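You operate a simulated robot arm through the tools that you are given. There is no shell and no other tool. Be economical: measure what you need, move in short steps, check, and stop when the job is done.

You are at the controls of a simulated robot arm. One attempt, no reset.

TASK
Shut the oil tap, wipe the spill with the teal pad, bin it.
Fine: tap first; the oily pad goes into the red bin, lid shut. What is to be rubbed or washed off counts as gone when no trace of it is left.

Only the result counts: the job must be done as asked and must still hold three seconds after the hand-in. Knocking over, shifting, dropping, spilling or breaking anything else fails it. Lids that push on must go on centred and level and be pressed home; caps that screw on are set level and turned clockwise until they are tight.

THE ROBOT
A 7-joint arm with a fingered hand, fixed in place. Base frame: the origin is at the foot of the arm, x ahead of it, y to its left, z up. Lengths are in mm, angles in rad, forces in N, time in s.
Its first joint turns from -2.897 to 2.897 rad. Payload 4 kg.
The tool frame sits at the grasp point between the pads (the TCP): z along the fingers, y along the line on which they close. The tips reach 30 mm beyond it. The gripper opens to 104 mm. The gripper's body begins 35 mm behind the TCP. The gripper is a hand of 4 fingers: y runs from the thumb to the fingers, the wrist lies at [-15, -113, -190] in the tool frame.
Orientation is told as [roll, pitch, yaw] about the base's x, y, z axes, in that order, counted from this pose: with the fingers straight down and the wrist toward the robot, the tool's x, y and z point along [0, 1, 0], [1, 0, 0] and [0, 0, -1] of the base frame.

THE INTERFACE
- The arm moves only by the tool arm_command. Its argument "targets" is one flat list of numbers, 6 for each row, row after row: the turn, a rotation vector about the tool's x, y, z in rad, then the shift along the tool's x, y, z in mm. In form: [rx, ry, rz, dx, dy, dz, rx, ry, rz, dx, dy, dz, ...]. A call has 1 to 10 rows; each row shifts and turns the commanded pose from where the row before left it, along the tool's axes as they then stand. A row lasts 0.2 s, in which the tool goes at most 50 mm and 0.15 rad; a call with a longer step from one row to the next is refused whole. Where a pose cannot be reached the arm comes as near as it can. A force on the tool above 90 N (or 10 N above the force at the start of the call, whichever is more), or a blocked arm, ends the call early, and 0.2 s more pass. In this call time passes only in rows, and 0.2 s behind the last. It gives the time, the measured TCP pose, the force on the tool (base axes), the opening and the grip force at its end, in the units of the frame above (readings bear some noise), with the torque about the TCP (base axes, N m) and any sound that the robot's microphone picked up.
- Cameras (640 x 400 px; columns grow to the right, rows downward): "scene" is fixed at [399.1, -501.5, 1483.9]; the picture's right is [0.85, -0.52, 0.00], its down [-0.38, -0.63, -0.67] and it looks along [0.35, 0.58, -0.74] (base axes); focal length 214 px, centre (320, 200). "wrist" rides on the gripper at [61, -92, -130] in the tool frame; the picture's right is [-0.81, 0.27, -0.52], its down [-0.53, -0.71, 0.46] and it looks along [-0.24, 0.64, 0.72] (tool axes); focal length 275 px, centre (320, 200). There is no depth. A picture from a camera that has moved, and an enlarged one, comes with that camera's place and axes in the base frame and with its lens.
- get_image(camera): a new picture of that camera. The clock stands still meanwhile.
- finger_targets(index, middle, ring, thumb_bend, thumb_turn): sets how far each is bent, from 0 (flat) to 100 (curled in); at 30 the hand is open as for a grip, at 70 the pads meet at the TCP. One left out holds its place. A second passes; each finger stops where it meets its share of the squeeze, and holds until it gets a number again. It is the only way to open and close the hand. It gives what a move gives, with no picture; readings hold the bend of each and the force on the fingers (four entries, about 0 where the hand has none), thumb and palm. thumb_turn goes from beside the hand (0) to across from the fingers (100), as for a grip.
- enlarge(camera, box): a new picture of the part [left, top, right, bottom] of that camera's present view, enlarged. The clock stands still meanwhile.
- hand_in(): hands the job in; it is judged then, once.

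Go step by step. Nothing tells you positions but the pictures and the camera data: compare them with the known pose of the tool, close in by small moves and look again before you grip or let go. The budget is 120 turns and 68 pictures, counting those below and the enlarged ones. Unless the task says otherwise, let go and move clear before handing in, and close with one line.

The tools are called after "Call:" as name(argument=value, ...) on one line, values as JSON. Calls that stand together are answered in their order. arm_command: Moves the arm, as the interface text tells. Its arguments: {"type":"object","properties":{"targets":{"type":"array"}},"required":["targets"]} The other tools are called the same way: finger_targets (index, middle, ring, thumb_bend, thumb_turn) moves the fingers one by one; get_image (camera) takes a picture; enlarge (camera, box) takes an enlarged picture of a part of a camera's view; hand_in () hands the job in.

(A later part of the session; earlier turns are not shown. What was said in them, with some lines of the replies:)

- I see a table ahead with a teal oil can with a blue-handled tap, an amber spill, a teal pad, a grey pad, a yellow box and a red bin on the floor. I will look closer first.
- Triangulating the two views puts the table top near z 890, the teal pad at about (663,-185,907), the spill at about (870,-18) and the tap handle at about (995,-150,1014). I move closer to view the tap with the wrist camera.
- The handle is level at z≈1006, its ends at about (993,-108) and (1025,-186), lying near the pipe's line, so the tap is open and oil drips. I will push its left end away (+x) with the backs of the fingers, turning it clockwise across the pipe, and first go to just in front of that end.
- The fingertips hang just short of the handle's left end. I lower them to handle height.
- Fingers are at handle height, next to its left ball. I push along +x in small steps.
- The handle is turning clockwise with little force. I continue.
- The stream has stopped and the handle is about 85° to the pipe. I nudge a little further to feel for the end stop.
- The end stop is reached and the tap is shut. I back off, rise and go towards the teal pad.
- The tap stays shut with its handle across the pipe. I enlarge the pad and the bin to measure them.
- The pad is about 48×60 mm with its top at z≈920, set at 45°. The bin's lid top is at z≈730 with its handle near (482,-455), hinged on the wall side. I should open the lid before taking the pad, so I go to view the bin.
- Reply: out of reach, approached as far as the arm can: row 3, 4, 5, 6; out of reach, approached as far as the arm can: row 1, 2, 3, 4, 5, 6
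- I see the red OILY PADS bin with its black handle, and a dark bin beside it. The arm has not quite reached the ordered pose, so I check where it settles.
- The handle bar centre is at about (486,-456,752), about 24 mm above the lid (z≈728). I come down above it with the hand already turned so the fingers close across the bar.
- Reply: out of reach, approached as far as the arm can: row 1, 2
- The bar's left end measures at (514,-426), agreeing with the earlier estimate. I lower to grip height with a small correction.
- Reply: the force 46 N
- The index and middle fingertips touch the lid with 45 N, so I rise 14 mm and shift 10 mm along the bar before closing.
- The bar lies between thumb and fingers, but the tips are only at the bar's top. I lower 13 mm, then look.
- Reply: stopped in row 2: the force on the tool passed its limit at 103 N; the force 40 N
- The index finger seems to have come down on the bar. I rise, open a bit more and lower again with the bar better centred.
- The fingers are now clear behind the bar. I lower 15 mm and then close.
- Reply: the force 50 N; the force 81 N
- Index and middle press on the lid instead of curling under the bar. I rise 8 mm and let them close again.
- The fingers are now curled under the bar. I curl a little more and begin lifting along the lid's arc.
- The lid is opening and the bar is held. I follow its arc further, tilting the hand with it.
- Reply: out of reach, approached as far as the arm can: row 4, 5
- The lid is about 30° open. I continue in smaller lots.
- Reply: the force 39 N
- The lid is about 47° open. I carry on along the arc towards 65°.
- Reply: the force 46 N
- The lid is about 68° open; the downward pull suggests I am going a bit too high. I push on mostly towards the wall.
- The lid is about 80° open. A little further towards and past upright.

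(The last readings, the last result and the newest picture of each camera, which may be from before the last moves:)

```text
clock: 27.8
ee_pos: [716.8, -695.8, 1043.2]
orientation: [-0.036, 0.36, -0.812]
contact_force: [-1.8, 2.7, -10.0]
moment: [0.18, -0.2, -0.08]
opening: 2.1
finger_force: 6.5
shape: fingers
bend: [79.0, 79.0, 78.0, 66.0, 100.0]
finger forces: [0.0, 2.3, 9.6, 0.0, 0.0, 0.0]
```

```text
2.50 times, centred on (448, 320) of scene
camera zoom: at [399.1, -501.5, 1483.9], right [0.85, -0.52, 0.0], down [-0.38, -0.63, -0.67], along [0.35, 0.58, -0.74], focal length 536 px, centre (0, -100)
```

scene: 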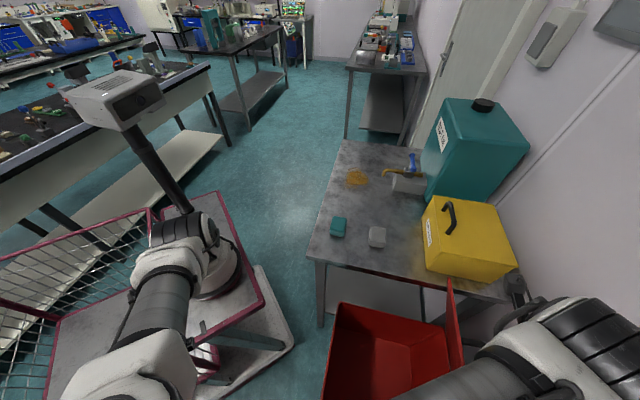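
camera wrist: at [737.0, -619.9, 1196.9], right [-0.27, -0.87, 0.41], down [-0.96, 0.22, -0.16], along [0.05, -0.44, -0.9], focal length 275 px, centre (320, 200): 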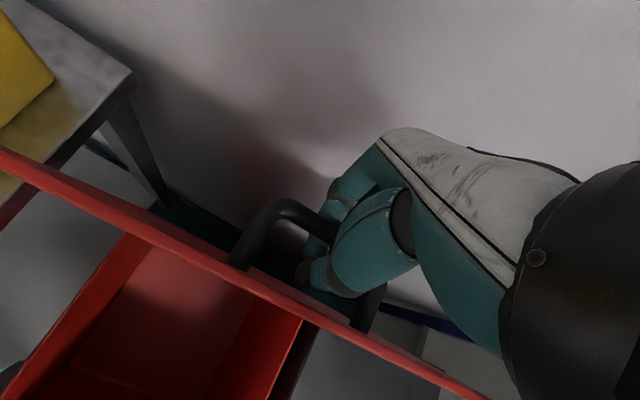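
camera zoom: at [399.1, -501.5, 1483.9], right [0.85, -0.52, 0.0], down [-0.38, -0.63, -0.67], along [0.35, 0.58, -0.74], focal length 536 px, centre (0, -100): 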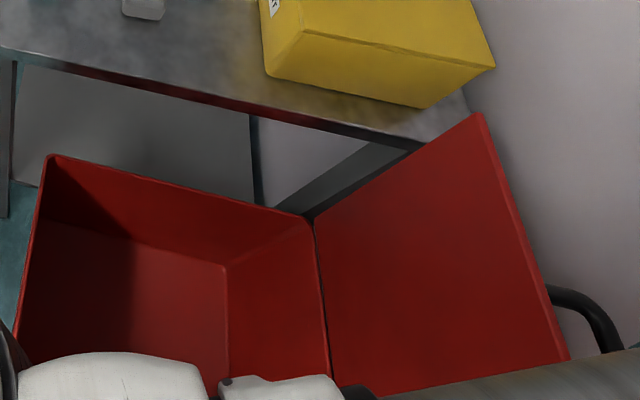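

The lid is about upright. I nudge it slightly past, watching for its stop.

Call:
arm_command(targets=[0, 0, 0, 0, 13, -2, 0, 0, 0, 0, 13, -1])

Call:
arm_command(targets=[0, 0, 0, 0, 10, 0, 0, 0, 0, 0, 10, 0])

Call:
enlarge(camera="scene", box=[320, 240, 576, 400])

```text
clock: 28.4
ee_pos: [733.7, -711.7, 1038.7]
orientation: [-0.035, 0.359, -0.814]
contact_force: [-3.2, 0.3, -4.2]
moment: [0.12, -0.09, -0.05]
opening: 1.9
finger_force: 2.5
shape: fingers
bend: [79.0, 80.0, 79.0, 66.0, 100.0]
finger forces: [0.1, 0.1, 5.4, 0.1, 0.0, 0.0]
```

```text
clock: 29.0
ee_pos: [745.7, -725.9, 1031.6]
orientation: [-0.035, 0.36, -0.81]
contact_force: [-16.2, 17.7, -0.6]
moment: [-0.8, -0.76, -0.23]
opening: 2.0
finger_force: 12.4
shape: fingers
bend: [79.0, 80.0, 80.0, 66.0, 100.0]
finger forces: [0.0, 22.5, 2.2, 0.0, 0.1, 0.1]
```

```text
2.50 times, centred on (448, 320) of scene
camera zoom: at [399.1, -501.5, 1483.9], right [0.85, -0.52, 0.0], down [-0.38, -0.63, -0.67], along [0.35, 0.58, -0.74], focal length 536 px, centre (0, -100)
```

zoom: 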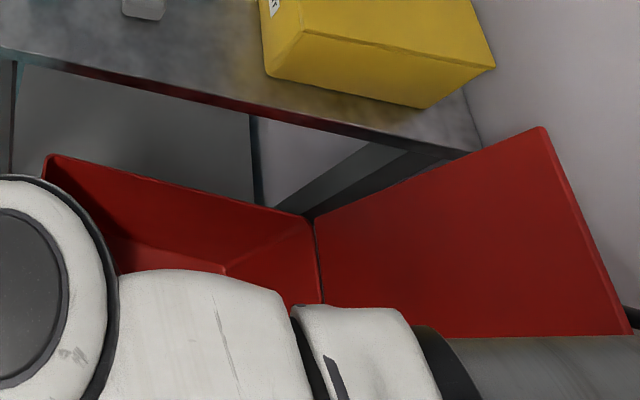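

The lid is now clearly past upright and at its stop. I ease back a touch, open only the fingers, and slide up off the bar.

Call:
arm_command(targets=[0, 0, 0, 0, -6, 0])

Call:
finger_targets(index=52, middle=52, ring=52)

Call:
get_image(camera="wrist")

```text
clock: 29.4
ee_pos: [743.9, -722.0, 1031.4]
orientation: [-0.035, 0.362, -0.812]
contact_force: [-0.5, 0.0, 0.3]
moment: [-0.01, -0.03, -0.04]
opening: 2.2
finger_force: 0.3
shape: fingers
bend: [79.0, 80.0, 80.0, 66.0, 100.0]
finger forces: [0.0, 0.1, 0.6, 0.0, 0.0, 0.0]
```

```text
clock: 30.4
ee_pos: [742.7, -722.4, 1032.7]
orientation: [-0.036, 0.36, -0.811]
contact_force: [-0.7, 0.4, -0.1]
moment: [0.04, 0.01, 0.02]
opening: 24.1
finger_force: 0.0
shape: fingers
bend: [52.0, 52.0, 52.0, 70.0, 100.0]
finger forces: [0.1, 0.1, 0.1, 0.0, 0.1, 0.1]
```

```text
24 pictures are left
camera wrist: at [763.4, -647.2, 1185.7], right [-0.27, -0.87, 0.41], down [-0.96, 0.22, -0.16], along [0.05, -0.44, -0.9], focal length 275 px, centre (320, 200)
```

wrist: 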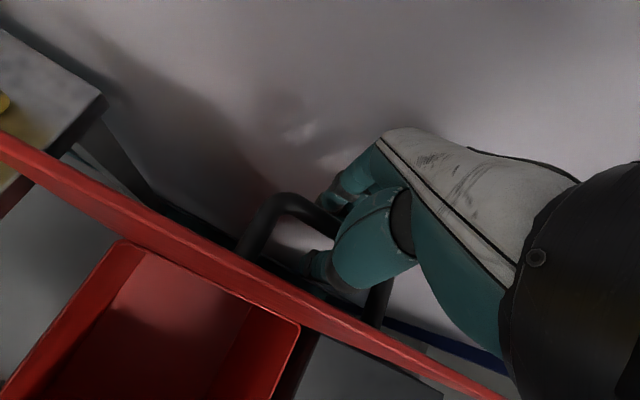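

Nothing is pressing now. I lift straight up out of the handle.

Call:
arm_command(targets=[0, 0, 0, 0, -4, -14, 0, 0, 0, 0, -5, -14, 0, 0, 0, 0, -5, -14, 0, 0, 0, 0, -6, -18, 0, 0, 0, 0, -7, -20, 0, 0, 0, 0, -8, -20])

Call:
enlarge(camera="scene", box=[320, 200, 640, 400])

```text
clock: 31.8
ee_pos: [745.0, -720.9, 1106.0]
orientation: [-0.037, 0.357, -0.814]
contact_force: [0.8, 0.7, 0.4]
moment: [-0.02, -0.03, -0.02]
opening: 24.2
finger_force: 0.1
shape: fingers
bend: [52.0, 52.0, 52.0, 70.0, 100.0]
finger forces: [0.0, 0.0, 0.0, 0.0, 0.0, 0.0]
out of reach, approached as far as the arm can: row 5, 6
```

```text
2.00 times, centred on (480, 300) of scene
camera zoom: at [399.1, -501.5, 1483.9], right [0.85, -0.52, 0.0], down [-0.38, -0.63, -0.67], along [0.35, 0.58, -0.74], focal length 429 px, centre (0, 0)
```

zoom: 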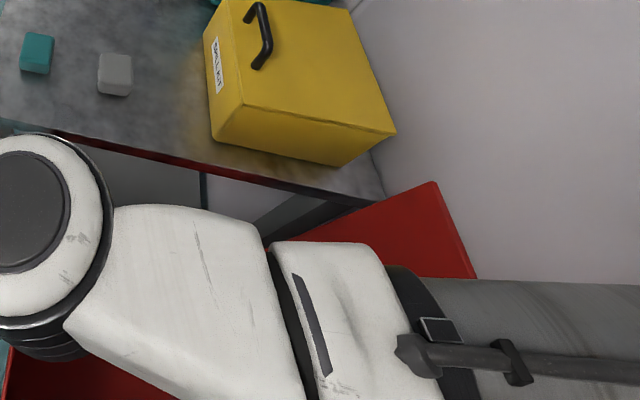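

The hand is clear of the handle and the lid stays open. I retreat towards the robot above the lid.

Call:
arm_command(targets=[0, 0, 0, 0, -28, 9, 0, 0, 0, 0, -36, 7, 0, 0, 0, 0, -38, 5, 0, 0, 0, 0, -38, 3, -0.06, 0, 0, 0, -38, 3, -0.1, 0, 0, 0, -38, 0, -0.1, 0, 0, 0, -38, -5, -0.1, 0, 0, 0, -20, -5])

Call:
get_image(camera="scene")

```text
clock: 33.6
ee_pos: [557.7, -526.8, 1172.1]
orientation: [-0.032, 0.0, -0.8]
contact_force: [0.1, 0.0, 0.3]
moment: [0.05, 0.0, 0.06]
opening: 24.5
finger_force: 0.0
shape: fingers
bend: [52.0, 52.0, 52.0, 70.0, 100.0]
finger forces: [0.0, 0.0, 0.0, 0.1, 0.1, 0.1]
```

```text
22 pictures are left
```

scene: 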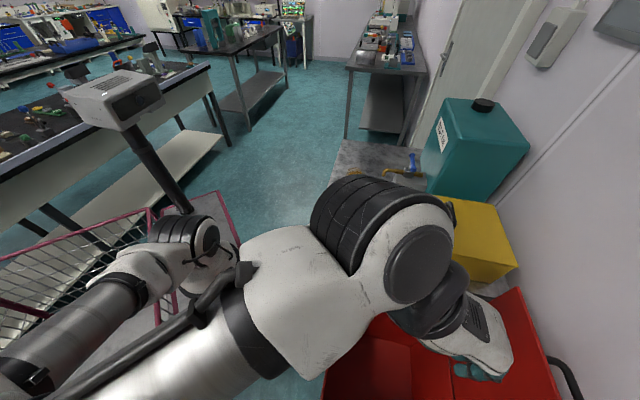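

The lid holds open. I open the hand and go above the teal pad with the fingers set to close across its short side.

Call:
arm_command(targets=[0.022, 0.022, 0, 35, -18, 12, 0, 0, 0, 36, -18, 12, 0, 0, 0, 36, -18.5, 20, 0, 0, 0, 36, -18.5, 20, 0, 0, 0, 36, -18.5, 20, 0, 0, 0, 36, -18.5, 20, 0, 0, 0, 36, -18.5, 20, 0, 0, 0, 36, -18.5, 24, 0, 0, 0, 36, -18.5, 24])

Call:
finger_targets(index=32, middle=32, ring=32, thumb_bend=32)

Call:
get_image(camera="wrist")

```text
clock: 35.6
ee_pos: [671.4, -180.6, 999.4]
orientation: [-0.01, 0.024, -0.801]
contact_force: [-0.5, 0.2, -0.5]
moment: [0.05, -0.03, -0.01]
opening: 24.3
finger_force: 0.1
shape: fingers
bend: [52.0, 52.0, 52.0, 70.0, 100.0]
finger forces: [0.0, 0.1, 0.0, 0.0, 0.0, 0.0]
```

```text
clock: 36.6
ee_pos: [673.0, -179.3, 999.5]
orientation: [-0.01, 0.022, -0.8]
contact_force: [-0.3, 0.4, -0.5]
moment: [0.02, -0.01, -0.03]
opening: 97.6
finger_force: 0.1
shape: fingers
bend: [32.0, 32.0, 32.0, 32.0, 98.0]
finger forces: [0.0, 0.0, 0.0, 0.1, 0.0, 0.0]
```

```text
21 pictures are left
camera wrist: at [656.0, -72.7, 1132.5], right [-0.38, -0.77, 0.52], down [-0.89, 0.14, -0.43], along [0.26, -0.63, -0.74], focal length 275 px, centre (320, 200)
```

wrist: 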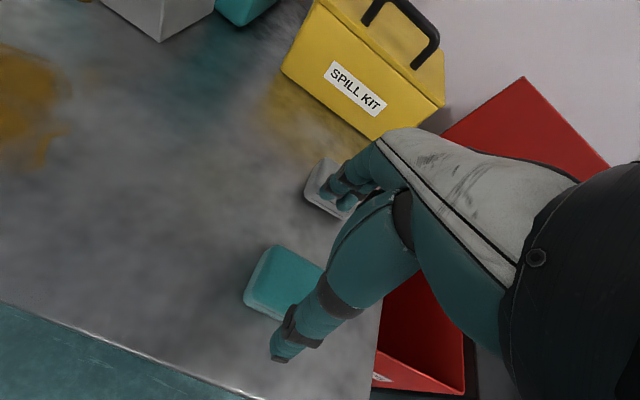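

The pad is where I measured it, just under the hand. I level the hand, lower to z≈948 and pre-close.

Call:
arm_command(targets=[-0.009, 0.022, 0, 0, 0, 18, 0, 0, 0, 0, 0, 18, 0, 0, 0, 0, 0, 16])

Call:
finger_targets(index=42, middle=42, ring=42, thumb_bend=42)

Call:
enlarge(camera="scene", box=[300, 190, 400, 255])

```text
clock: 37.4
ee_pos: [672.2, -180.9, 947.1]
orientation: [0.01, 0.01, -0.8]
contact_force: [0.1, -0.9, 1.0]
moment: [-0.03, -0.02, 0.01]
opening: 97.5
finger_force: 0.1
shape: fingers
bend: [32.0, 32.0, 32.0, 32.0, 98.0]
finger forces: [0.0, 0.0, 0.1, 0.1, 0.0, 0.1]
```

```text
clock: 38.4
ee_pos: [672.0, -179.6, 947.7]
orientation: [0.011, 0.011, -0.799]
contact_force: [-0.4, -0.8, 0.3]
moment: [-0.01, -0.02, -0.03]
opening: 73.4
finger_force: 0.1
shape: fingers
bend: [42.0, 42.0, 42.0, 42.0, 99.0]
finger forces: [0.0, 0.1, 0.0, 0.0, 0.0, 0.1]
```

```text
6.15 times, centred on (350, 222) of scene
camera zoom: at [399.1, -501.5, 1483.9], right [0.85, -0.52, 0.0], down [-0.38, -0.63, -0.67], along [0.35, 0.58, -0.74], focal length 1320 px, centre (135, 62)
```

zoom: 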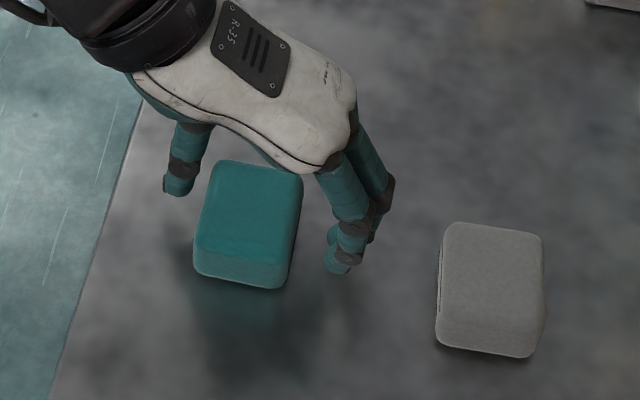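

The pad sits nicely between thumb and fingers. I lower carefully.

Call:
arm_command(targets=[0, 0, 0, -4, 0, 4, 0, 0, 0, 0, 0, 4])

Call:
arm_command(targets=[0, 0, 0, 0, 0, 4])

```text
clock: 39.0
ee_pos: [669.4, -183.5, 938.3]
orientation: [0.009, 0.013, -0.799]
contact_force: [0.0, -1.1, 1.0]
moment: [0.03, 0.04, -0.01]
opening: 73.3
finger_force: 0.0
shape: fingers
bend: [42.0, 42.0, 42.0, 42.0, 99.0]
finger forces: [0.0, 0.0, 0.0, 0.1, 0.1, 0.0]
```

```text
clock: 39.4
ee_pos: [668.5, -183.8, 934.6]
orientation: [0.012, 0.013, -0.801]
contact_force: [0.0, -0.4, 0.4]
moment: [-0.02, 0.0, -0.01]
opening: 73.3
finger_force: 0.1
shape: fingers
bend: [42.0, 42.0, 42.0, 42.0, 99.0]
finger forces: [0.1, 0.0, 0.0, 0.1, 0.0, 0.0]
```

No table contact yet, so the tips are low beside the pad. I close on it.

Call:
finger_targets(index=66, middle=66, ring=66, thumb_bend=66)

Call:
arm_command(targets=[0, 0, 0, 0, 0, -15, 0, 0, 0, 0, 0, -25, 0, 0, 0, 0, 0, -25])

Call:
enlarge(camera="scene", box=[300, 180, 400, 245])

```text
clock: 40.4
ee_pos: [668.2, -183.9, 934.9]
orientation: [0.012, 0.012, -0.8]
contact_force: [0.8, -1.7, 1.4]
moment: [-0.09, -0.06, 0.04]
opening: 45.9
finger_force: 19.1
shape: fingers
bend: [56.0, 59.0, 59.0, 53.0, 99.0]
finger forces: [7.1, 7.4, 5.5, 0.1, 18.6, 0.0]
```

```text
clock: 41.2
ee_pos: [668.4, -184.6, 1000.4]
orientation: [0.009, 0.011, -0.799]
contact_force: [-0.2, 0.2, -0.7]
moment: [0.04, 0.01, -0.04]
opening: 45.9
finger_force: 18.4
shape: fingers
bend: [56.0, 59.0, 59.0, 53.0, 99.0]
finger forces: [7.0, 6.6, 5.1, 0.0, 18.6, 0.1]
```

```text
6.15 times, centred on (350, 212) of scene
camera zoom: at [399.1, -501.5, 1483.9], right [0.85, -0.52, 0.0], down [-0.38, -0.63, -0.67], along [0.35, 0.58, -0.74], focal length 1320 px, centre (135, 123)
```

zoom: 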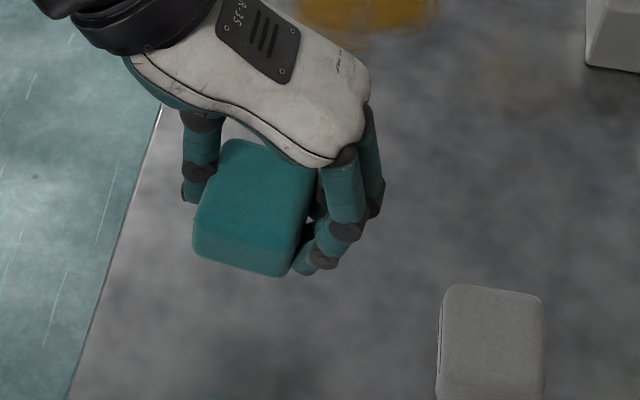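

The pad is held. In table axes the spill covers about 134×88 mm around (870,-18), so I go to its near end and set the pad down.

Call:
arm_command(targets=[0, 0, 0, 38, -4, 9, 0, 0, 0, 38, -4, 9, 0, 0, 0, 38, -4, 9, 0, 0, 0, 38, -4, 9, 0, 0, 0, 38, -4, 9, 0, 0, 0, 0, 0, 12])

Call:
arm_command(targets=[0, 0, 0, 0, 0, 6, 0, 0, 0, 0, 0, 3])

```text
clock: 42.6
ee_pos: [790.5, -40.0, 948.9]
orientation: [0.01, 0.012, -0.802]
contact_force: [0.2, 0.0, -0.5]
moment: [0.0, 0.01, -0.01]
opening: 45.9
finger_force: 18.6
shape: fingers
bend: [56.0, 59.0, 59.0, 53.0, 99.0]
finger forces: [7.1, 6.4, 5.2, 0.0, 18.5, 0.0]
```

```text
clock: 43.2
ee_pos: [790.2, -38.1, 937.9]
orientation: [0.011, 0.012, -0.8]
contact_force: [0.0, -0.2, -0.1]
moment: [0.04, -0.02, 0.0]
opening: 45.7
finger_force: 18.6
shape: fingers
bend: [56.0, 59.0, 59.0, 53.0, 99.0]
finger forces: [7.0, 6.3, 4.9, 0.1, 18.5, 0.0]
```

Still just above the table; I lower a few millimetres more.

Call:
arm_command(targets=[0, 0, 0, 0, 0, 3, 0, 0, 0, 0, 0, 2])

```text
clock: 43.8
ee_pos: [790.9, -36.7, 933.8]
orientation: [0.013, 0.009, -0.801]
contact_force: [0.6, -3.9, 25.7]
moment: [-0.65, -0.25, -0.03]
opening: 45.9
finger_force: 29.2
shape: fingers
bend: [56.0, 58.0, 60.0, 53.0, 99.0]
finger forces: [7.3, 24.5, 5.5, 0.1, 20.6, 0.0]
```

The pad touches with 26 N. I ease 1 mm and wipe along and back in lanes.

Call:
arm_command(targets=[0, 0, 0, 0, 0, -1, 0, 0, 0, 30, 0, 0, 0, 0, 0, 30, 0, 0, 0, 0, 0, 30, 0, 0, 0, 0, 0, 30, 0, 0, 0, 0, 0, 30, 0, 0, 0, 0, 0, 0, 20, 0, 0, 0, 0, -38, 0, 0, 0, 0, 0, -38, 0, 0, 0, 0, 0, -38, 0, 0])

Call:
arm_command(targets=[0, 0, 0, -36, 0, 0, 0, 0, 0, 0, 20, 0, 0, 0, 0, 30, 0, 0, 0, 0, 0, 30, 0, 0, 0, 0, 0, 30, 0, 0, 0, 0, 0, 30, 0, 0, 0, 0, 0, 30, 0, 0, 0, 0, 0, 0, 20, 0, 0, 0, 0, -38, 0, 0, 0, 0, 0, -38, 0, 0])

```text
clock: 46.0
ee_pos: [829.9, -25.3, 933.8]
orientation: [0.013, 0.01, -0.799]
contact_force: [5.0, 5.0, 22.9]
moment: [-0.34, -0.32, 0.1]
opening: 46.0
finger_force: 28.2
shape: fingers
bend: [57.0, 59.0, 60.0, 53.0, 99.0]
finger forces: [6.5, 23.2, 5.1, 0.0, 21.8, 0.0]
```

```text
clock: 48.2
ee_pos: [887.5, -28.7, 935.1]
orientation: [0.011, 0.012, -0.799]
contact_force: [2.3, 1.9, 10.6]
moment: [-0.18, -0.14, 0.05]
opening: 45.7
finger_force: 22.7
shape: fingers
bend: [57.0, 60.0, 61.0, 53.0, 99.0]
finger forces: [6.9, 15.0, 4.8, 0.1, 19.1, 0.0]
```

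Contact is held all along. I finish this lane and the next one, then look.

Call:
arm_command(targets=[0, 0, 0, -38, 0, 0.5, 0, 0, 0, -36, 0, 0, 0, 0, 0, 0, 18, 0, 0, 0, 0, 30, 0, 0, 0, 0, 0, 30, 0, 0, 0, 0, 0, 30, 0, 0, 0, 0, 0, 30, 0, 0, 0, 0, 0, 30, 0, 0])

Call:
arm_command(targets=[0, 0, 0, 0, 0, -25, 0, 0, 0, -30, -25, -25, 0, 0, 0, -30, -30, -25, 0, 0, 0, -30, -35, 0, 0, 0, 0, -30, -35, 0, 0, 0, 0, -30, -35, 0])

Call:
enlarge(camera="scene", box=[320, 140, 440, 215])

Call:
get_image(camera="wrist")

```text
clock: 50.0
ee_pos: [953.3, 11.3, 934.1]
orientation: [0.01, 0.013, -0.799]
contact_force: [-3.0, -1.1, 11.5]
moment: [-0.21, 0.05, -0.07]
opening: 46.0
finger_force: 22.7
shape: fingers
bend: [58.0, 60.0, 61.0, 53.0, 99.0]
finger forces: [6.8, 15.3, 4.3, 0.1, 19.8, 0.0]
```

```text
clock: 51.4
ee_pos: [732.5, 21.0, 1010.4]
orientation: [0.012, 0.014, -0.8]
contact_force: [0.3, 0.5, 0.3]
moment: [-0.02, 0.06, 0.0]
opening: 45.9
finger_force: 17.7
shape: fingers
bend: [57.0, 60.0, 61.0, 53.0, 99.0]
finger forces: [7.4, 5.6, 4.8, 0.0, 17.7, 0.0]
```

```text
5.33 times, centred on (380, 178) of scene
camera zoom: at [399.1, -501.5, 1483.9], right [0.85, -0.52, 0.0], down [-0.38, -0.63, -0.67], along [0.35, 0.58, -0.74], focal length 1144 px, centre (0, 320)
```

zoom: 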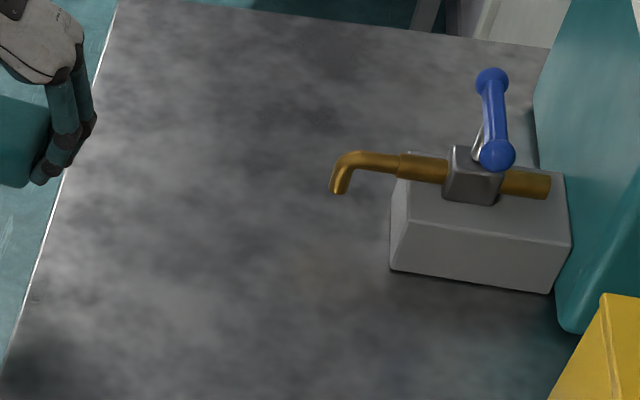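

```text
17 pictures are left
camera wrist: at [713.5, 127.1, 1143.8], right [-0.39, -0.77, 0.51], down [-0.88, 0.15, -0.45], along [0.27, -0.62, -0.74], focal length 275 px, centre (320, 200)
```

wrist: 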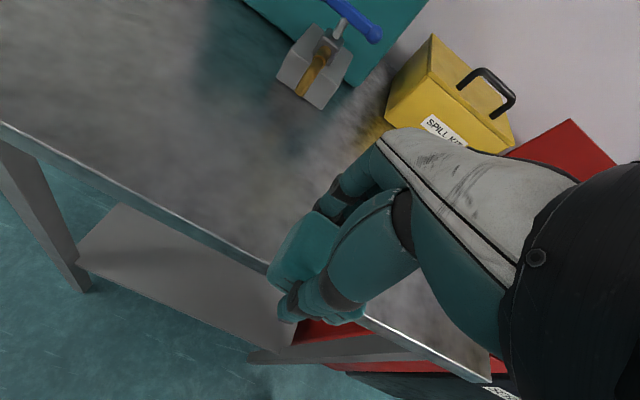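

The spill looks gone. I check the area at higher magnification for traces.

Call:
enlarge(camera="scene", box=[336, 155, 400, 195])

Call:
enlarge(camera="wrist", box=[60, 0, 340, 175])

```text
10.00 times, centred on (368, 175) of scene
camera zoom: at [399.1, -501.5, 1483.9], right [0.85, -0.52, 0.0], down [-0.38, -0.63, -0.67], along [0.35, 0.58, -0.74], focal length 2145 px, centre (-160, 450)
```

zoom: 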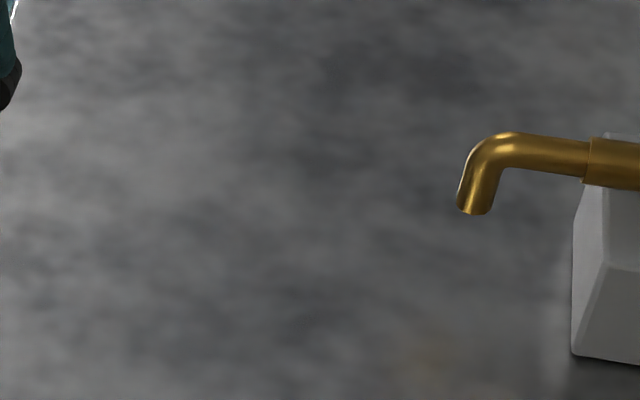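

```text
2.29 times, centred on (200, 88) of wrist
camera zoom: at [713.5, 127.1, 1143.8], right [-0.39, -0.77, 0.51], down [-0.88, 0.15, -0.45], along [0.27, -0.62, -0.74], focal length 629 px, centre (594, 457)
```

zoom: 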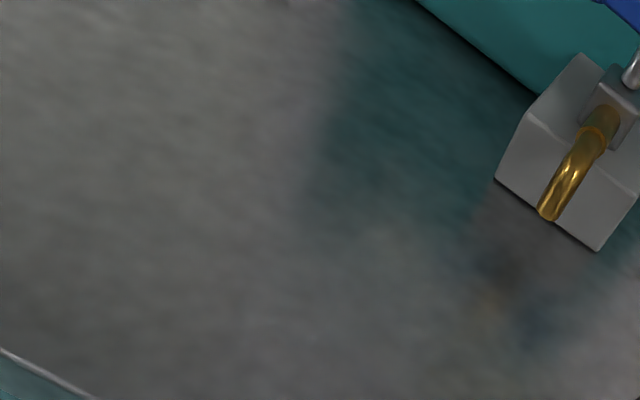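

The table is clean; the faint brownish blur below the spout is only its reflection, since it shifts with the view. Next I carry the pad over the open bin.

Call:
arm_command(targets=[0, 0, 0, -39, 22, -4, 0, 0, 0, -39, 22, -4, 0, 0, 0, -39, 22, -4, 0, 0, 0, -39, 22, -4, 0, 0, 0, -39, 22, -4, 0, 0, 0, -39, 22, -4, 0, 0, 0, -39, 22, -4])

Call:
arm_command(targets=[0, 0, 0, -39, 22, 0, 0, 0, 0, -39, 22, 0, 0, 0, 0, -39, 22, 0, 0, 0, 0, -39, 22, 0, 0, 0, 0, -39, 22, 0, 0, 0, 0, -39, 22, 0])

Call:
get_image(camera="wrist")

```text
clock: 53.0
ee_pos: [643.9, -280.3, 1033.4]
orientation: [0.01, 0.012, -0.799]
contact_force: [-0.5, 0.3, -0.1]
moment: [-0.04, 0.02, 0.03]
opening: 46.0
finger_force: 17.6
shape: fingers
bend: [57.0, 60.0, 61.0, 53.0, 99.0]
finger forces: [7.3, 5.4, 4.6, 0.1, 17.5, 0.0]
```

```text
clock: 54.6
ee_pos: [650.2, -455.1, 1025.6]
orientation: [0.011, 0.011, -0.605]
contact_force: [-1.2, -0.2, 0.0]
moment: [0.06, -0.06, 0.0]
opening: 45.8
finger_force: 17.3
shape: fingers
bend: [57.0, 60.0, 61.0, 53.0, 99.0]
finger forces: [6.9, 5.4, 4.8, 0.0, 17.3, 0.0]
out of reach, approached as far as the arm can: row 3
stopped in row 6: the arm was blocked; the commanded pose is now the measured one
```

```text
14 pictures are left
camera wrist: at [610.6, -354.6, 1159.2], right [-0.23, -0.83, 0.51], down [-0.89, -0.03, -0.45], along [0.39, -0.56, -0.73], focal length 275 px, centre (320, 200)
```

wrist: 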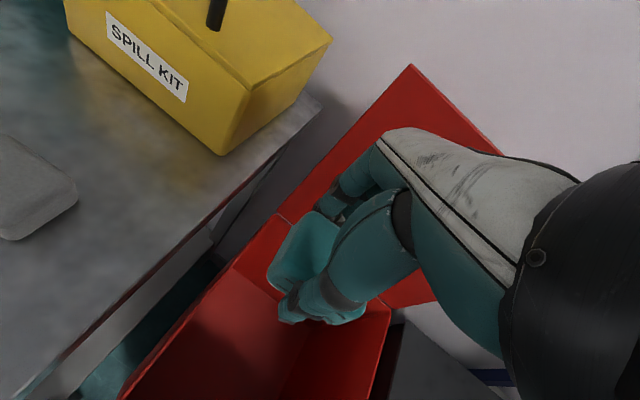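

The arm reports being blocked near the bin; I check the scene before going on.

Call:
get_image(camera="scene")

```text
13 pictures are left
```

scene: 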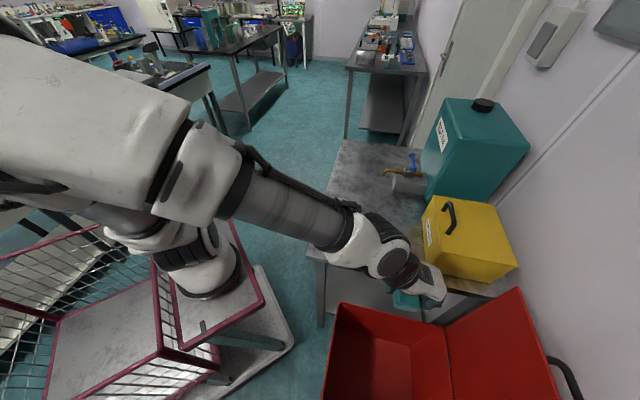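

Nothing touches anything; it is a joint limit of this arm posture. The hand's turn does not matter for the bin, so I turn it back towards the neutral yaw and approach the bin's middle.

Call:
arm_command(targets=[0, 0, -0.13, 0, 0, 0, 0, 0, -0.13, 0, 0, 0, 0, 0, -0.13, 0, 0, 0, 0, 0, 0, -25, -12, 0, 0, 0, 0, -25, -12, 0, 0, 0, 0, -25, -12, 0])

```text
clock: 56.0
ee_pos: [598.2, -524.2, 1023.9]
orientation: [0.012, 0.006, -0.217]
contact_force: [1.1, 0.7, -0.6]
moment: [-0.02, -0.02, -0.01]
opening: 45.2
finger_force: 16.4
shape: fingers
bend: [57.0, 60.0, 61.0, 53.0, 99.0]
finger forces: [6.9, 5.3, 4.5, 0.0, 16.9, 0.1]
```

That works; the hand is over the bin mouth. I lower into it.

Call:
arm_command(targets=[0, 0, 0, 0, 0, 35, 0, 0, 0, 0, 0, 35, 0, 0, 0, 0, 0, 35, 0, 0, 0, 0, 0, 35, 0, 0, 0, 0, 0, 35])

Call:
get_image(camera="scene")

```text
clock: 57.2
ee_pos: [597.6, -520.9, 849.1]
orientation: [0.013, 0.006, -0.218]
contact_force: [0.1, -0.1, -0.1]
moment: [0.05, 0.03, -0.03]
opening: 45.3
finger_force: 16.5
shape: fingers
bend: [57.0, 60.0, 61.0, 53.0, 99.0]
finger forces: [6.8, 5.3, 4.4, 0.0, 16.5, 0.0]
```

```text
12 pictures are left
```

scene: 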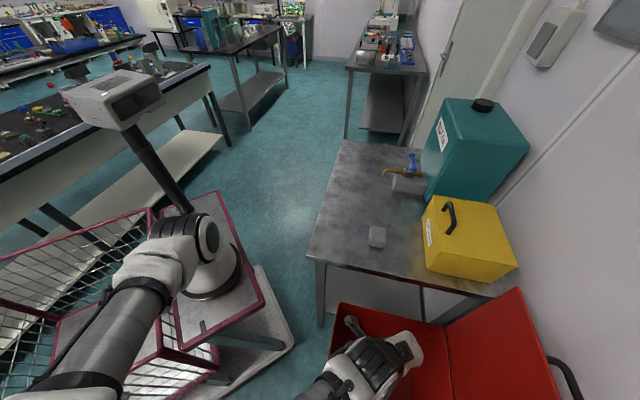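

The hand is over the middle of the bin. I lower the pad inside the rim and let it go.

Call:
arm_command(targets=[0, 0, 0, 0, 0, 35, 0, 0, 0, 0, 0, 35, 0, 0, 0, 0, 0, 30])

Call:
finger_targets(index=28, middle=28, ring=28, thumb_bend=28)

Call:
get_image(camera="wrist")

```text
clock: 58.0
ee_pos: [598.7, -519.9, 750.2]
orientation: [0.013, 0.006, -0.217]
contact_force: [0.0, 0.0, -0.9]
moment: [-0.01, -0.01, 0.01]
opening: 45.2
finger_force: 16.8
shape: fingers
bend: [57.0, 60.0, 61.0, 53.0, 99.0]
finger forces: [6.8, 5.3, 4.3, 0.1, 16.4, 0.0]
```

```text
clock: 59.0
ee_pos: [597.4, -519.7, 750.5]
orientation: [0.014, 0.008, -0.219]
contact_force: [0.3, 0.0, 0.6]
moment: [-0.01, 0.01, 0.01]
opening: 107.6
finger_force: 0.1
shape: fingers
bend: [28.0, 28.0, 28.0, 28.0, 97.0]
finger forces: [0.1, 0.1, 0.1, 0.0, 0.0, 0.0]
```

```text
11 pictures are left
camera wrist: at [522.6, -441.7, 883.7], right [0.1, -0.86, 0.5], down [-0.81, -0.36, -0.46], along [0.57, -0.37, -0.73], focal length 275 px, centre (320, 200)
```

wrist: 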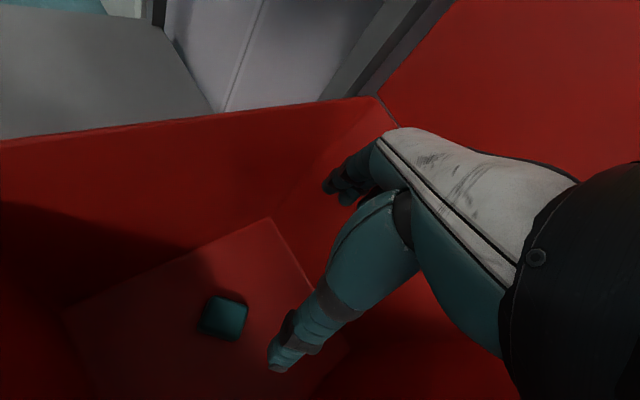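

The pad lies on the bin's floor. I raise the hand and return to the pose from which I left the lid.

Call:
arm_command(targets=[0, 0, 0, 0, 0, -47, 0, 0, 0, 0, 0, -47, 0, 0, 0, 0, 0, -47, 0, 0, 0, 0, 0, -47, 0, 0, 0, 0, 0, -47, 0, 0, 0, 0, 0, -47, 0, 0, 0, 0, 0, -47, 0, 0, 0, 0, 0, -47, 0, 0, 0, 0, 0, -46])

Call:
arm_command(targets=[0, 0, 0.117, 0, -10, 0, 0, 0, 0.117, 0, -10, 0, 0, 0, 0.117, 0, -10, 0, 0, 0, 0.117, 0, -10, 0, 0, 0, 0.117, 0, 0, 0])

Call:
finger_targets(index=50, middle=50, ring=50, thumb_bend=70, thumb_turn=100)

```text
clock: 61.0
ee_pos: [595.6, -525.7, 1173.9]
orientation: [0.013, 0.007, -0.219]
contact_force: [0.0, 0.2, -0.3]
moment: [0.05, -0.01, 0.0]
opening: 107.6
finger_force: 0.0
shape: fingers
bend: [28.0, 28.0, 28.0, 28.0, 97.0]
finger forces: [0.0, 0.0, 0.1, 0.1, 0.1, 0.0]
```

```text
clock: 62.2
ee_pos: [561.8, -509.2, 1172.2]
orientation: [0.009, 0.011, -0.804]
contact_force: [-1.4, -0.8, -1.3]
moment: [0.01, 0.04, 0.02]
opening: 107.5
finger_force: 0.0
shape: fingers
bend: [28.0, 28.0, 28.0, 28.0, 97.0]
finger forces: [0.0, 0.0, 0.1, 0.0, 0.0, 0.1]
```

```text
clock: 63.2
ee_pos: [561.6, -509.5, 1171.8]
orientation: [0.007, 0.015, -0.803]
contact_force: [1.2, 0.4, 0.0]
moment: [0.03, 0.05, 0.02]
opening: 26.9
finger_force: 0.1
shape: fingers
bend: [50.0, 50.0, 50.0, 70.0, 100.0]
finger forces: [0.1, 0.0, 0.1, 0.0, 0.1, 0.1]
```

I go back over the lid's top towards the handle, tilting the hand as before.

Call:
arm_command(targets=[0.1, 0, 0, -3, 30, 0, 0.1, 0, 0, -3, 39.8, -4, 0.1, 0, 0, -3, 39.2, -8, 0.05, 0, 0, -3, 38, -12, 0, 0, 0, -3, 37.6, -13.7, 0, 0, 0, -3, 41, -4.3, 0, 0, 0, -2, 35, 8.5])

Call:
get_image(camera="wrist")

```text
clock: 64.8
ee_pos: [728.9, -709.5, 1141.0]
orientation: [0.007, 0.362, -0.799]
contact_force: [-1.2, 0.6, 1.0]
moment: [-0.03, 0.0, -0.03]
opening: 27.1
finger_force: 0.1
shape: fingers
bend: [50.0, 50.0, 50.0, 70.0, 100.0]
finger forces: [0.0, 0.0, 0.1, 0.1, 0.0, 0.0]
```

```text
10 pictures are left
camera wrist: at [745.4, -639.9, 1297.1], right [-0.28, -0.88, 0.38], down [-0.96, 0.23, -0.18], along [0.07, -0.41, -0.91], focal length 275 px, centre (320, 200)
```

wrist: 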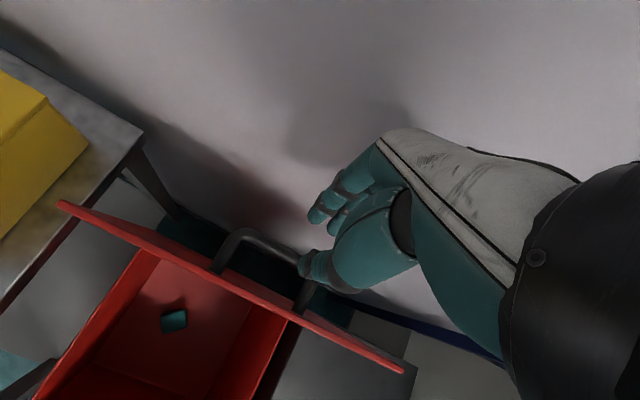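

The handle is just below. I move above it and go straight down around it the way I left.

Call:
arm_command(targets=[0, 0, 0, 0, 17.8, -6.7, 0, 0, 0, 0, 6.3, 16.8, 0, 0, 0, 0, 6.3, 16.8, 0, 0, 0, 0, 6.3, 16.8])

Call:
get_image(camera="wrist")

```text
clock: 65.8
ee_pos: [734.7, -716.0, 1086.0]
orientation: [0.008, 0.363, -0.801]
contact_force: [0.5, -0.1, 0.0]
moment: [-0.01, 0.0, 0.02]
opening: 27.1
finger_force: 0.0
shape: fingers
bend: [50.0, 50.0, 50.0, 70.0, 100.0]
finger forces: [0.0, 0.1, 0.1, 0.1, 0.1, 0.0]
out of reach, approached as far as the arm can: row 1
```

```text
9 pictures are left
camera wrist: at [751.3, -646.0, 1241.5], right [-0.28, -0.88, 0.38], down [-0.96, 0.23, -0.18], along [0.07, -0.41, -0.91], focal length 275 px, centre (320, 200)
```

wrist: 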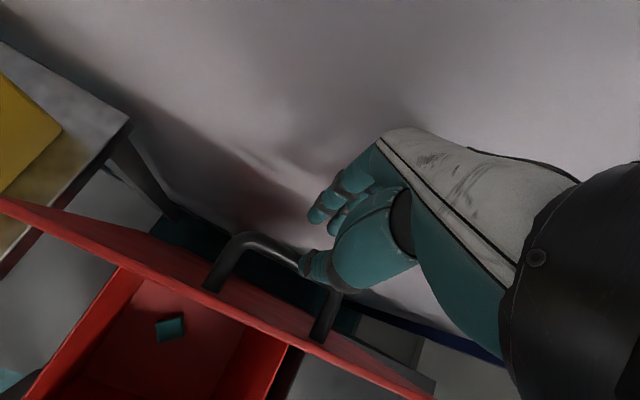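

I shift 10 mm further towards the wall while lowering, then straight down to the bar.

Call:
arm_command(targets=[0, 0, 0, 0, 7.9, 6.6, 0, 0, 0, 0, 7.9, 6.6, 0, 0, 0, 0, 5.6, 15, 0, 0, 0, 0, 5.6, 15])

Call:
get_image(camera="wrist")

```text
clock: 66.6
ee_pos: [745.3, -723.7, 1076.7]
orientation: [0.008, 0.328, -0.801]
contact_force: [0.8, 0.5, 28.2]
moment: [0.35, 0.5, -0.09]
opening: 33.1
finger_force: 15.5
shape: fingers
bend: [50.0, 50.0, 50.0, 68.0, 100.0]
finger forces: [0.0, 1.4, 0.1, 0.1, 29.6, 0.0]
stopped in row 3: the force on the tool passed its limit at 98 N (the readings are from after the stop); the commanded pose is now the measured one
```

```text
8 pictures are left
camera wrist: at [757.9, -650.0, 1231.2], right [-0.29, -0.87, 0.4], down [-0.95, 0.22, -0.2], along [0.09, -0.44, -0.9], focal length 275 px, centre (320, 200)
```

wrist: 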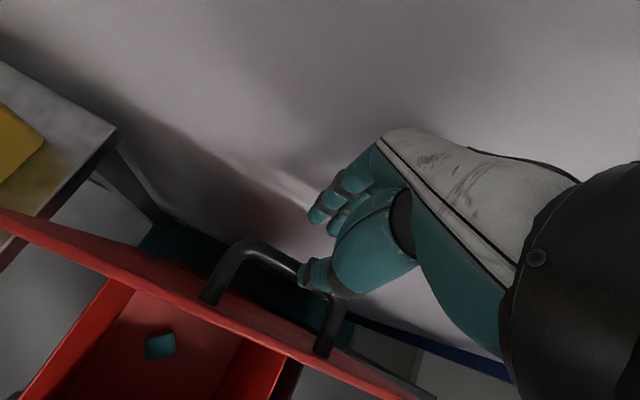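

The thumb came down on the bar: the lid has settled about 25 mm nearer than when I left it. I rise, shift back 30 mm and lower again slightly, then look.

Call:
arm_command(targets=[0, 0, 0, 0, -8, -23.7, 0.033, 0, 0, 0, -28.4, 9.7, 0, 0, 0, 0, 5.2, 14, 0, 0, 0, 0, 3.5, 9.4])

Call:
enlarge(camera="wrist", box=[180, 170, 440, 332])

```text
clock: 67.6
ee_pos: [724.5, -703.2, 1070.7]
orientation: [0.007, 0.371, -0.8]
contact_force: [0.2, 0.0, -0.4]
moment: [0.01, -0.01, 0.02]
opening: 27.0
finger_force: 0.3
shape: fingers
bend: [50.0, 50.0, 50.0, 70.0, 100.0]
finger forces: [0.0, 0.0, 0.1, 0.0, 0.0, 0.1]
```

```text
2.46 times, centred on (310, 251) of wrist
camera zoom: at [742.7, -634.6, 1227.8], right [-0.28, -0.88, 0.38], down [-0.96, 0.23, -0.17], along [0.07, -0.41, -0.91], focal length 678 px, centre (345, 74)
```

zoom: 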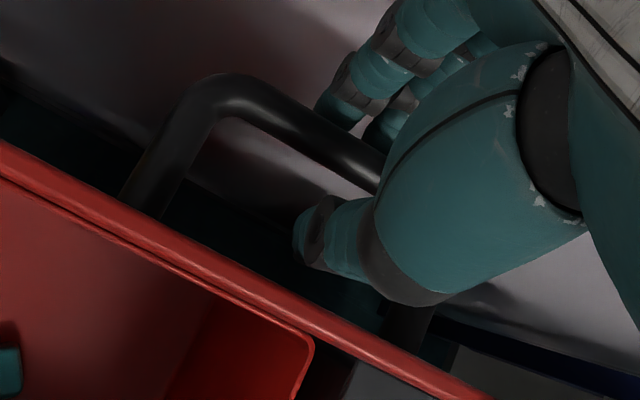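

Now the thumb is between bar and lid and the fingers on the wall side of the bar. I open the fingers slightly, lower 28 mm and curl them round the bar.

Call:
finger_targets(index=46, middle=46, ring=46)

Call:
arm_command(targets=[0, 0, 0, 0, 4.5, 11, 0, 0, 0, 0, 4.5, 11, 0, 0, 0, 0, 3, 8])

Call:
finger_targets(index=80, middle=80, ring=80)

```text
clock: 68.6
ee_pos: [725.3, -704.5, 1071.8]
orientation: [0.008, 0.369, -0.798]
contact_force: [0.2, -0.6, 0.5]
moment: [0.01, 0.0, -0.02]
opening: 31.7
finger_force: 0.0
shape: fingers
bend: [46.0, 46.0, 46.0, 70.0, 100.0]
finger forces: [0.0, 0.1, 0.0, 0.0, 0.1, 0.0]
```

```text
clock: 69.4
ee_pos: [726.0, -703.9, 1038.4]
orientation: [0.007, 0.371, -0.8]
contact_force: [0.1, -0.5, -1.2]
moment: [0.04, 0.0, 0.0]
opening: 31.5
finger_force: 0.1
shape: fingers
bend: [46.0, 46.0, 46.0, 70.0, 100.0]
finger forces: [0.1, 0.0, 0.0, 0.0, 0.0, 0.0]
```

```text
clock: 70.4
ee_pos: [725.0, -701.7, 1039.1]
orientation: [0.007, 0.37, -0.799]
contact_force: [-0.1, 0.2, -2.4]
moment: [0.09, -0.02, -0.01]
opening: 1.6
finger_force: 1.1
shape: fingers
bend: [79.0, 80.0, 80.0, 66.0, 100.0]
finger forces: [0.1, 0.0, 2.3, 0.0, 0.0, 0.0]
```

The bar is hooked, with the same finger bends as before. I now lead the lid back along the path by which I opened it.

Call:
arm_command(targets=[0, 0, 0, 0, -17.8, 4, 0, 0, 0, 0, -17.8, 4, 0, 0, 0, 0, -17.8, 4, 0, 0, 0, 0, -17.8, 10.1, 0, 0, 0, 0, -17.8, 10.1, 0, 0, 0, 0, -17.8, 10.1])

Call:
get_image(camera="wrist")

```text
clock: 71.8
ee_pos: [645.7, -619.8, 1037.6]
orientation: [0.008, 0.37, -0.799]
contact_force: [0.8, -5.3, -7.2]
moment: [0.13, -0.28, -0.18]
opening: 0.0
finger_force: 17.5
shape: fingers
bend: [79.0, 80.0, 78.0, 68.0, 100.0]
finger forces: [0.0, 0.1, 10.6, 0.0, 23.8, 0.0]
```

```text
6 pictures are left
camera wrist: at [661.4, -550.2, 1194.0], right [-0.28, -0.88, 0.38], down [-0.96, 0.23, -0.17], along [0.07, -0.41, -0.91], focal length 275 px, centre (320, 200)
```

wrist: 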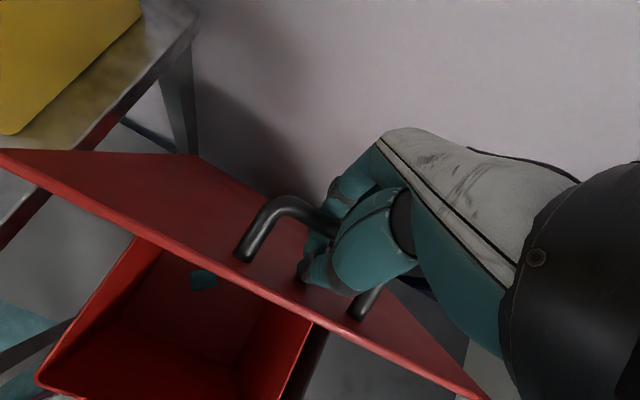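

The lid follows well at about 68°. I continue down the arc.

Call:
arm_command(targets=[-0.022, 0, 0, 0, -15.9, 11.6, -0.022, 0, 0, 0, -15.6, 12.6, -0.022, 0, 0, 0, -15.4, 13.8, -0.022, 0, 0, 0, -15.3, 14.7, -0.022, 0, 0, 0, -15.3, 15.8])

Call:
arm_command(targets=[-0.02, 0, 0, 0, -13.2, 16.5, -0.02, 0, 0, 0, -12.1, 17.9, -0.02, 0, 0, 0, -10.2, 18.7, -0.02, 0, 0, 0, -9.1, 20.2])

```text
clock: 73.0
ee_pos: [579.0, -551.7, 998.8]
orientation: [0.007, 0.259, -0.8]
contact_force: [-0.5, -10.3, -8.7]
moment: [0.19, -0.41, -0.21]
opening: 0.0
finger_force: 26.8
shape: fingers
bend: [79.0, 80.0, 78.0, 69.0, 100.0]
finger forces: [0.0, 6.6, 14.4, 0.0, 33.1, 0.0]
```

```text
clock: 74.0
ee_pos: [537.0, -507.9, 936.5]
orientation: [0.008, 0.179, -0.798]
contact_force: [-7.6, -3.6, 2.6]
moment: [0.13, -0.18, -0.18]
opening: 0.6
finger_force: 21.3
shape: fingers
bend: [79.0, 80.0, 78.0, 69.0, 100.0]
finger forces: [0.1, 0.0, 10.9, 0.0, 31.8, 0.1]
```

Still following smoothly at about 30°. I bring it down towards closed.

Call:
arm_command(targets=[-0.036, 0, 0, 0, -11.7, 19.4, -0.036, 0, 0, 0, -10.3, 19.7, -0.036, 0, 0, 0, -9.4, 20.1, -0.036, 0, 0, 0, -8.6, 19.7, -0.036, 0, 0, 0, -8.3, 20.3])

Call:
arm_command(targets=[0, 0, 0, 0, -4, 20, 0, 0, 0, 0, -3, 18, 0, 0, 0, 0, -1, 14])

Call:
get_image(camera="wrist")

```text
clock: 75.2
ee_pos: [497.3, -467.3, 843.6]
orientation: [0.008, -0.002, -0.802]
contact_force: [-0.4, -9.2, -2.0]
moment: [0.18, -0.22, 0.03]
opening: 0.0
finger_force: 19.0
shape: fingers
bend: [79.0, 79.0, 78.0, 69.0, 100.0]
finger forces: [0.1, 6.1, 9.3, 0.0, 22.7, 0.1]
```

```text
clock: 76.0
ee_pos: [491.6, -459.3, 791.5]
orientation: [0.007, 0.001, -0.804]
contact_force: [-6.9, -1.7, -4.6]
moment: [0.16, -0.23, -0.04]
opening: 0.7
finger_force: 15.2
shape: fingers
bend: [79.0, 79.0, 78.0, 68.0, 100.0]
finger forces: [0.0, 5.0, 8.2, 0.1, 17.0, 0.1]
```

```text
5 pictures are left
camera wrist: at [471.9, -351.4, 923.0], right [-0.39, -0.76, 0.51], down [-0.88, 0.15, -0.46], along [0.28, -0.63, -0.73], focal length 275 px, centre (320, 200)
```

wrist: 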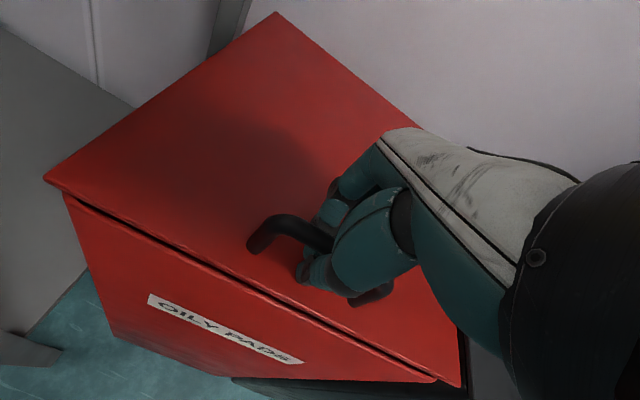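

Nearly shut, with only a small gap left. I lower gently the last bit until it seats.

Call:
arm_command(targets=[0, 0, 0, 0, 0, 5, 0, 0, 0, 0, 0, 4])

Call:
arm_command(targets=[0, 0, 0, 0, 0, 3])

```text
clock: 76.6
ee_pos: [491.7, -459.5, 783.2]
orientation: [0.008, -0.001, -0.803]
contact_force: [-9.6, 7.9, -3.0]
moment: [0.26, -0.26, -0.11]
opening: 1.2
finger_force: 18.6
shape: fingers
bend: [79.0, 79.0, 78.0, 68.0, 100.0]
finger forces: [0.0, 4.0, 9.4, 0.1, 23.5, 0.1]
```

```text
clock: 77.0
ee_pos: [492.9, -460.4, 779.4]
orientation: [0.009, -0.001, -0.801]
contact_force: [-11.7, 9.0, -1.2]
moment: [0.21, -0.25, -0.08]
opening: 2.1
finger_force: 20.3
shape: fingers
bend: [79.0, 79.0, 78.0, 68.0, 100.0]
finger forces: [0.1, 3.4, 9.3, 0.1, 27.7, 0.0]
```

The lid is down at its closed height. I let go of the bar and rise clear.

Call:
finger_targets(index=46, middle=46, ring=46, thumb_bend=50)

Call:
arm_command(targets=[0, 0, 0, 0, 0, -8, 0, 0, 0, 0, 0, -15, 0, 0, 0, 0, 0, -25, 0, 0, 0, 0, 0, -30])

Call:
get_image(camera="wrist")

```text
clock: 78.0
ee_pos: [493.4, -461.1, 779.3]
orientation: [0.008, -0.001, -0.803]
contact_force: [0.0, 0.9, 11.3]
moment: [-0.29, -0.2, 0.01]
opening: 56.7
finger_force: 5.0
shape: fingers
bend: [46.0, 47.0, 46.0, 50.0, 100.0]
finger forces: [0.1, 10.9, 0.0, 0.1, 0.0, 0.0]
```

```text
clock: 79.0
ee_pos: [491.3, -461.5, 858.1]
orientation: [0.007, -0.002, -0.803]
contact_force: [0.2, 0.0, -1.3]
moment: [0.01, -0.02, -0.01]
opening: 56.9
finger_force: 0.1
shape: fingers
bend: [46.0, 46.0, 46.0, 50.0, 100.0]
finger forces: [0.1, 0.0, 0.0, 0.0, 0.0, 0.1]
```

```text
4 pictures are left
camera wrist: at [471.0, -353.5, 990.4], right [-0.39, -0.76, 0.51], down [-0.88, 0.15, -0.46], along [0.28, -0.63, -0.73], focal length 275 px, centre (320, 200)
```

wrist: 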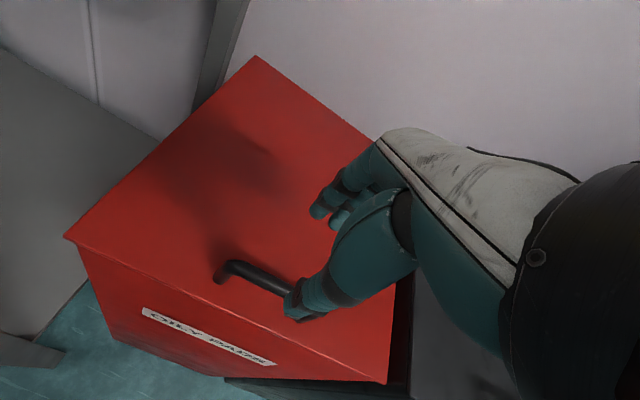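

The lid looks exactly as it did when shut at the start. I rise well clear and take a last look at the whole scene.

Call:
arm_command(targets=[0, 0, 0, 0, 0, -45, 0, 0, 0, 0, 0, -45, 0, 0, 0, 0, 0, -45, 0, 0, 0, 0, 0, -45])

Call:
get_image(camera="scene")

Call:
enlarge(camera="scene", box=[320, 140, 440, 215])

```text
clock: 80.2
ee_pos: [516.6, -444.8, 1037.3]
orientation: [0.007, 0.004, -0.733]
contact_force: [-1.1, -0.2, -0.3]
moment: [0.02, 0.0, -0.01]
opening: 56.7
finger_force: 0.1
shape: fingers
bend: [46.0, 46.0, 46.0, 50.0, 100.0]
finger forces: [0.0, 0.0, 0.0, 0.1, 0.1, 0.0]
stopped in row 4: the arm was blocked; the commanded pose is now the measured one
```

```text
3 pictures are left
```

scene: 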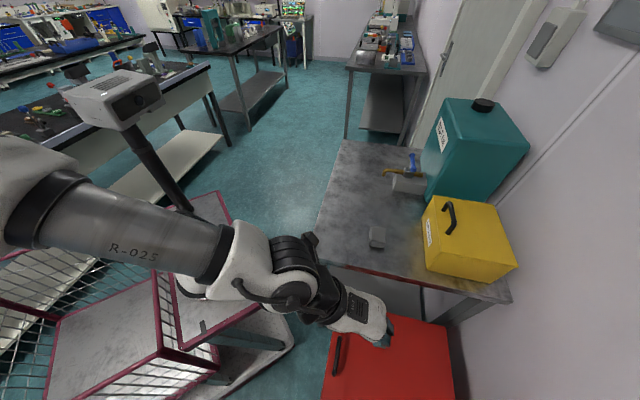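

```text
5.33 times, centred on (380, 178) of scene
camera zoom: at [399.1, -501.5, 1483.9], right [0.85, -0.52, 0.0], down [-0.38, -0.63, -0.67], along [0.35, 0.58, -0.74], focal length 1144 px, centre (0, 320)
```

zoom: 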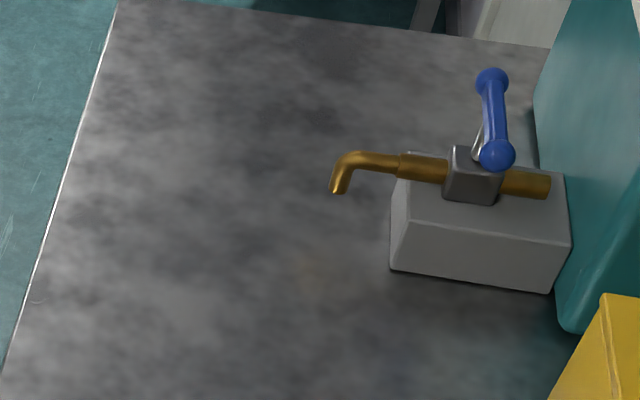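

The tap is shut and not dripping, the table is clean, the other things stand where they were, and the bin is shut with the pad inside. The hand is clear, so I hand in.

Call:
hand_in()

```text
The job is handed in.
```

The oil tap is shut, the spill is wiped up with no visible trace left, and the oily teal pad is in the red bin with its lid closed.
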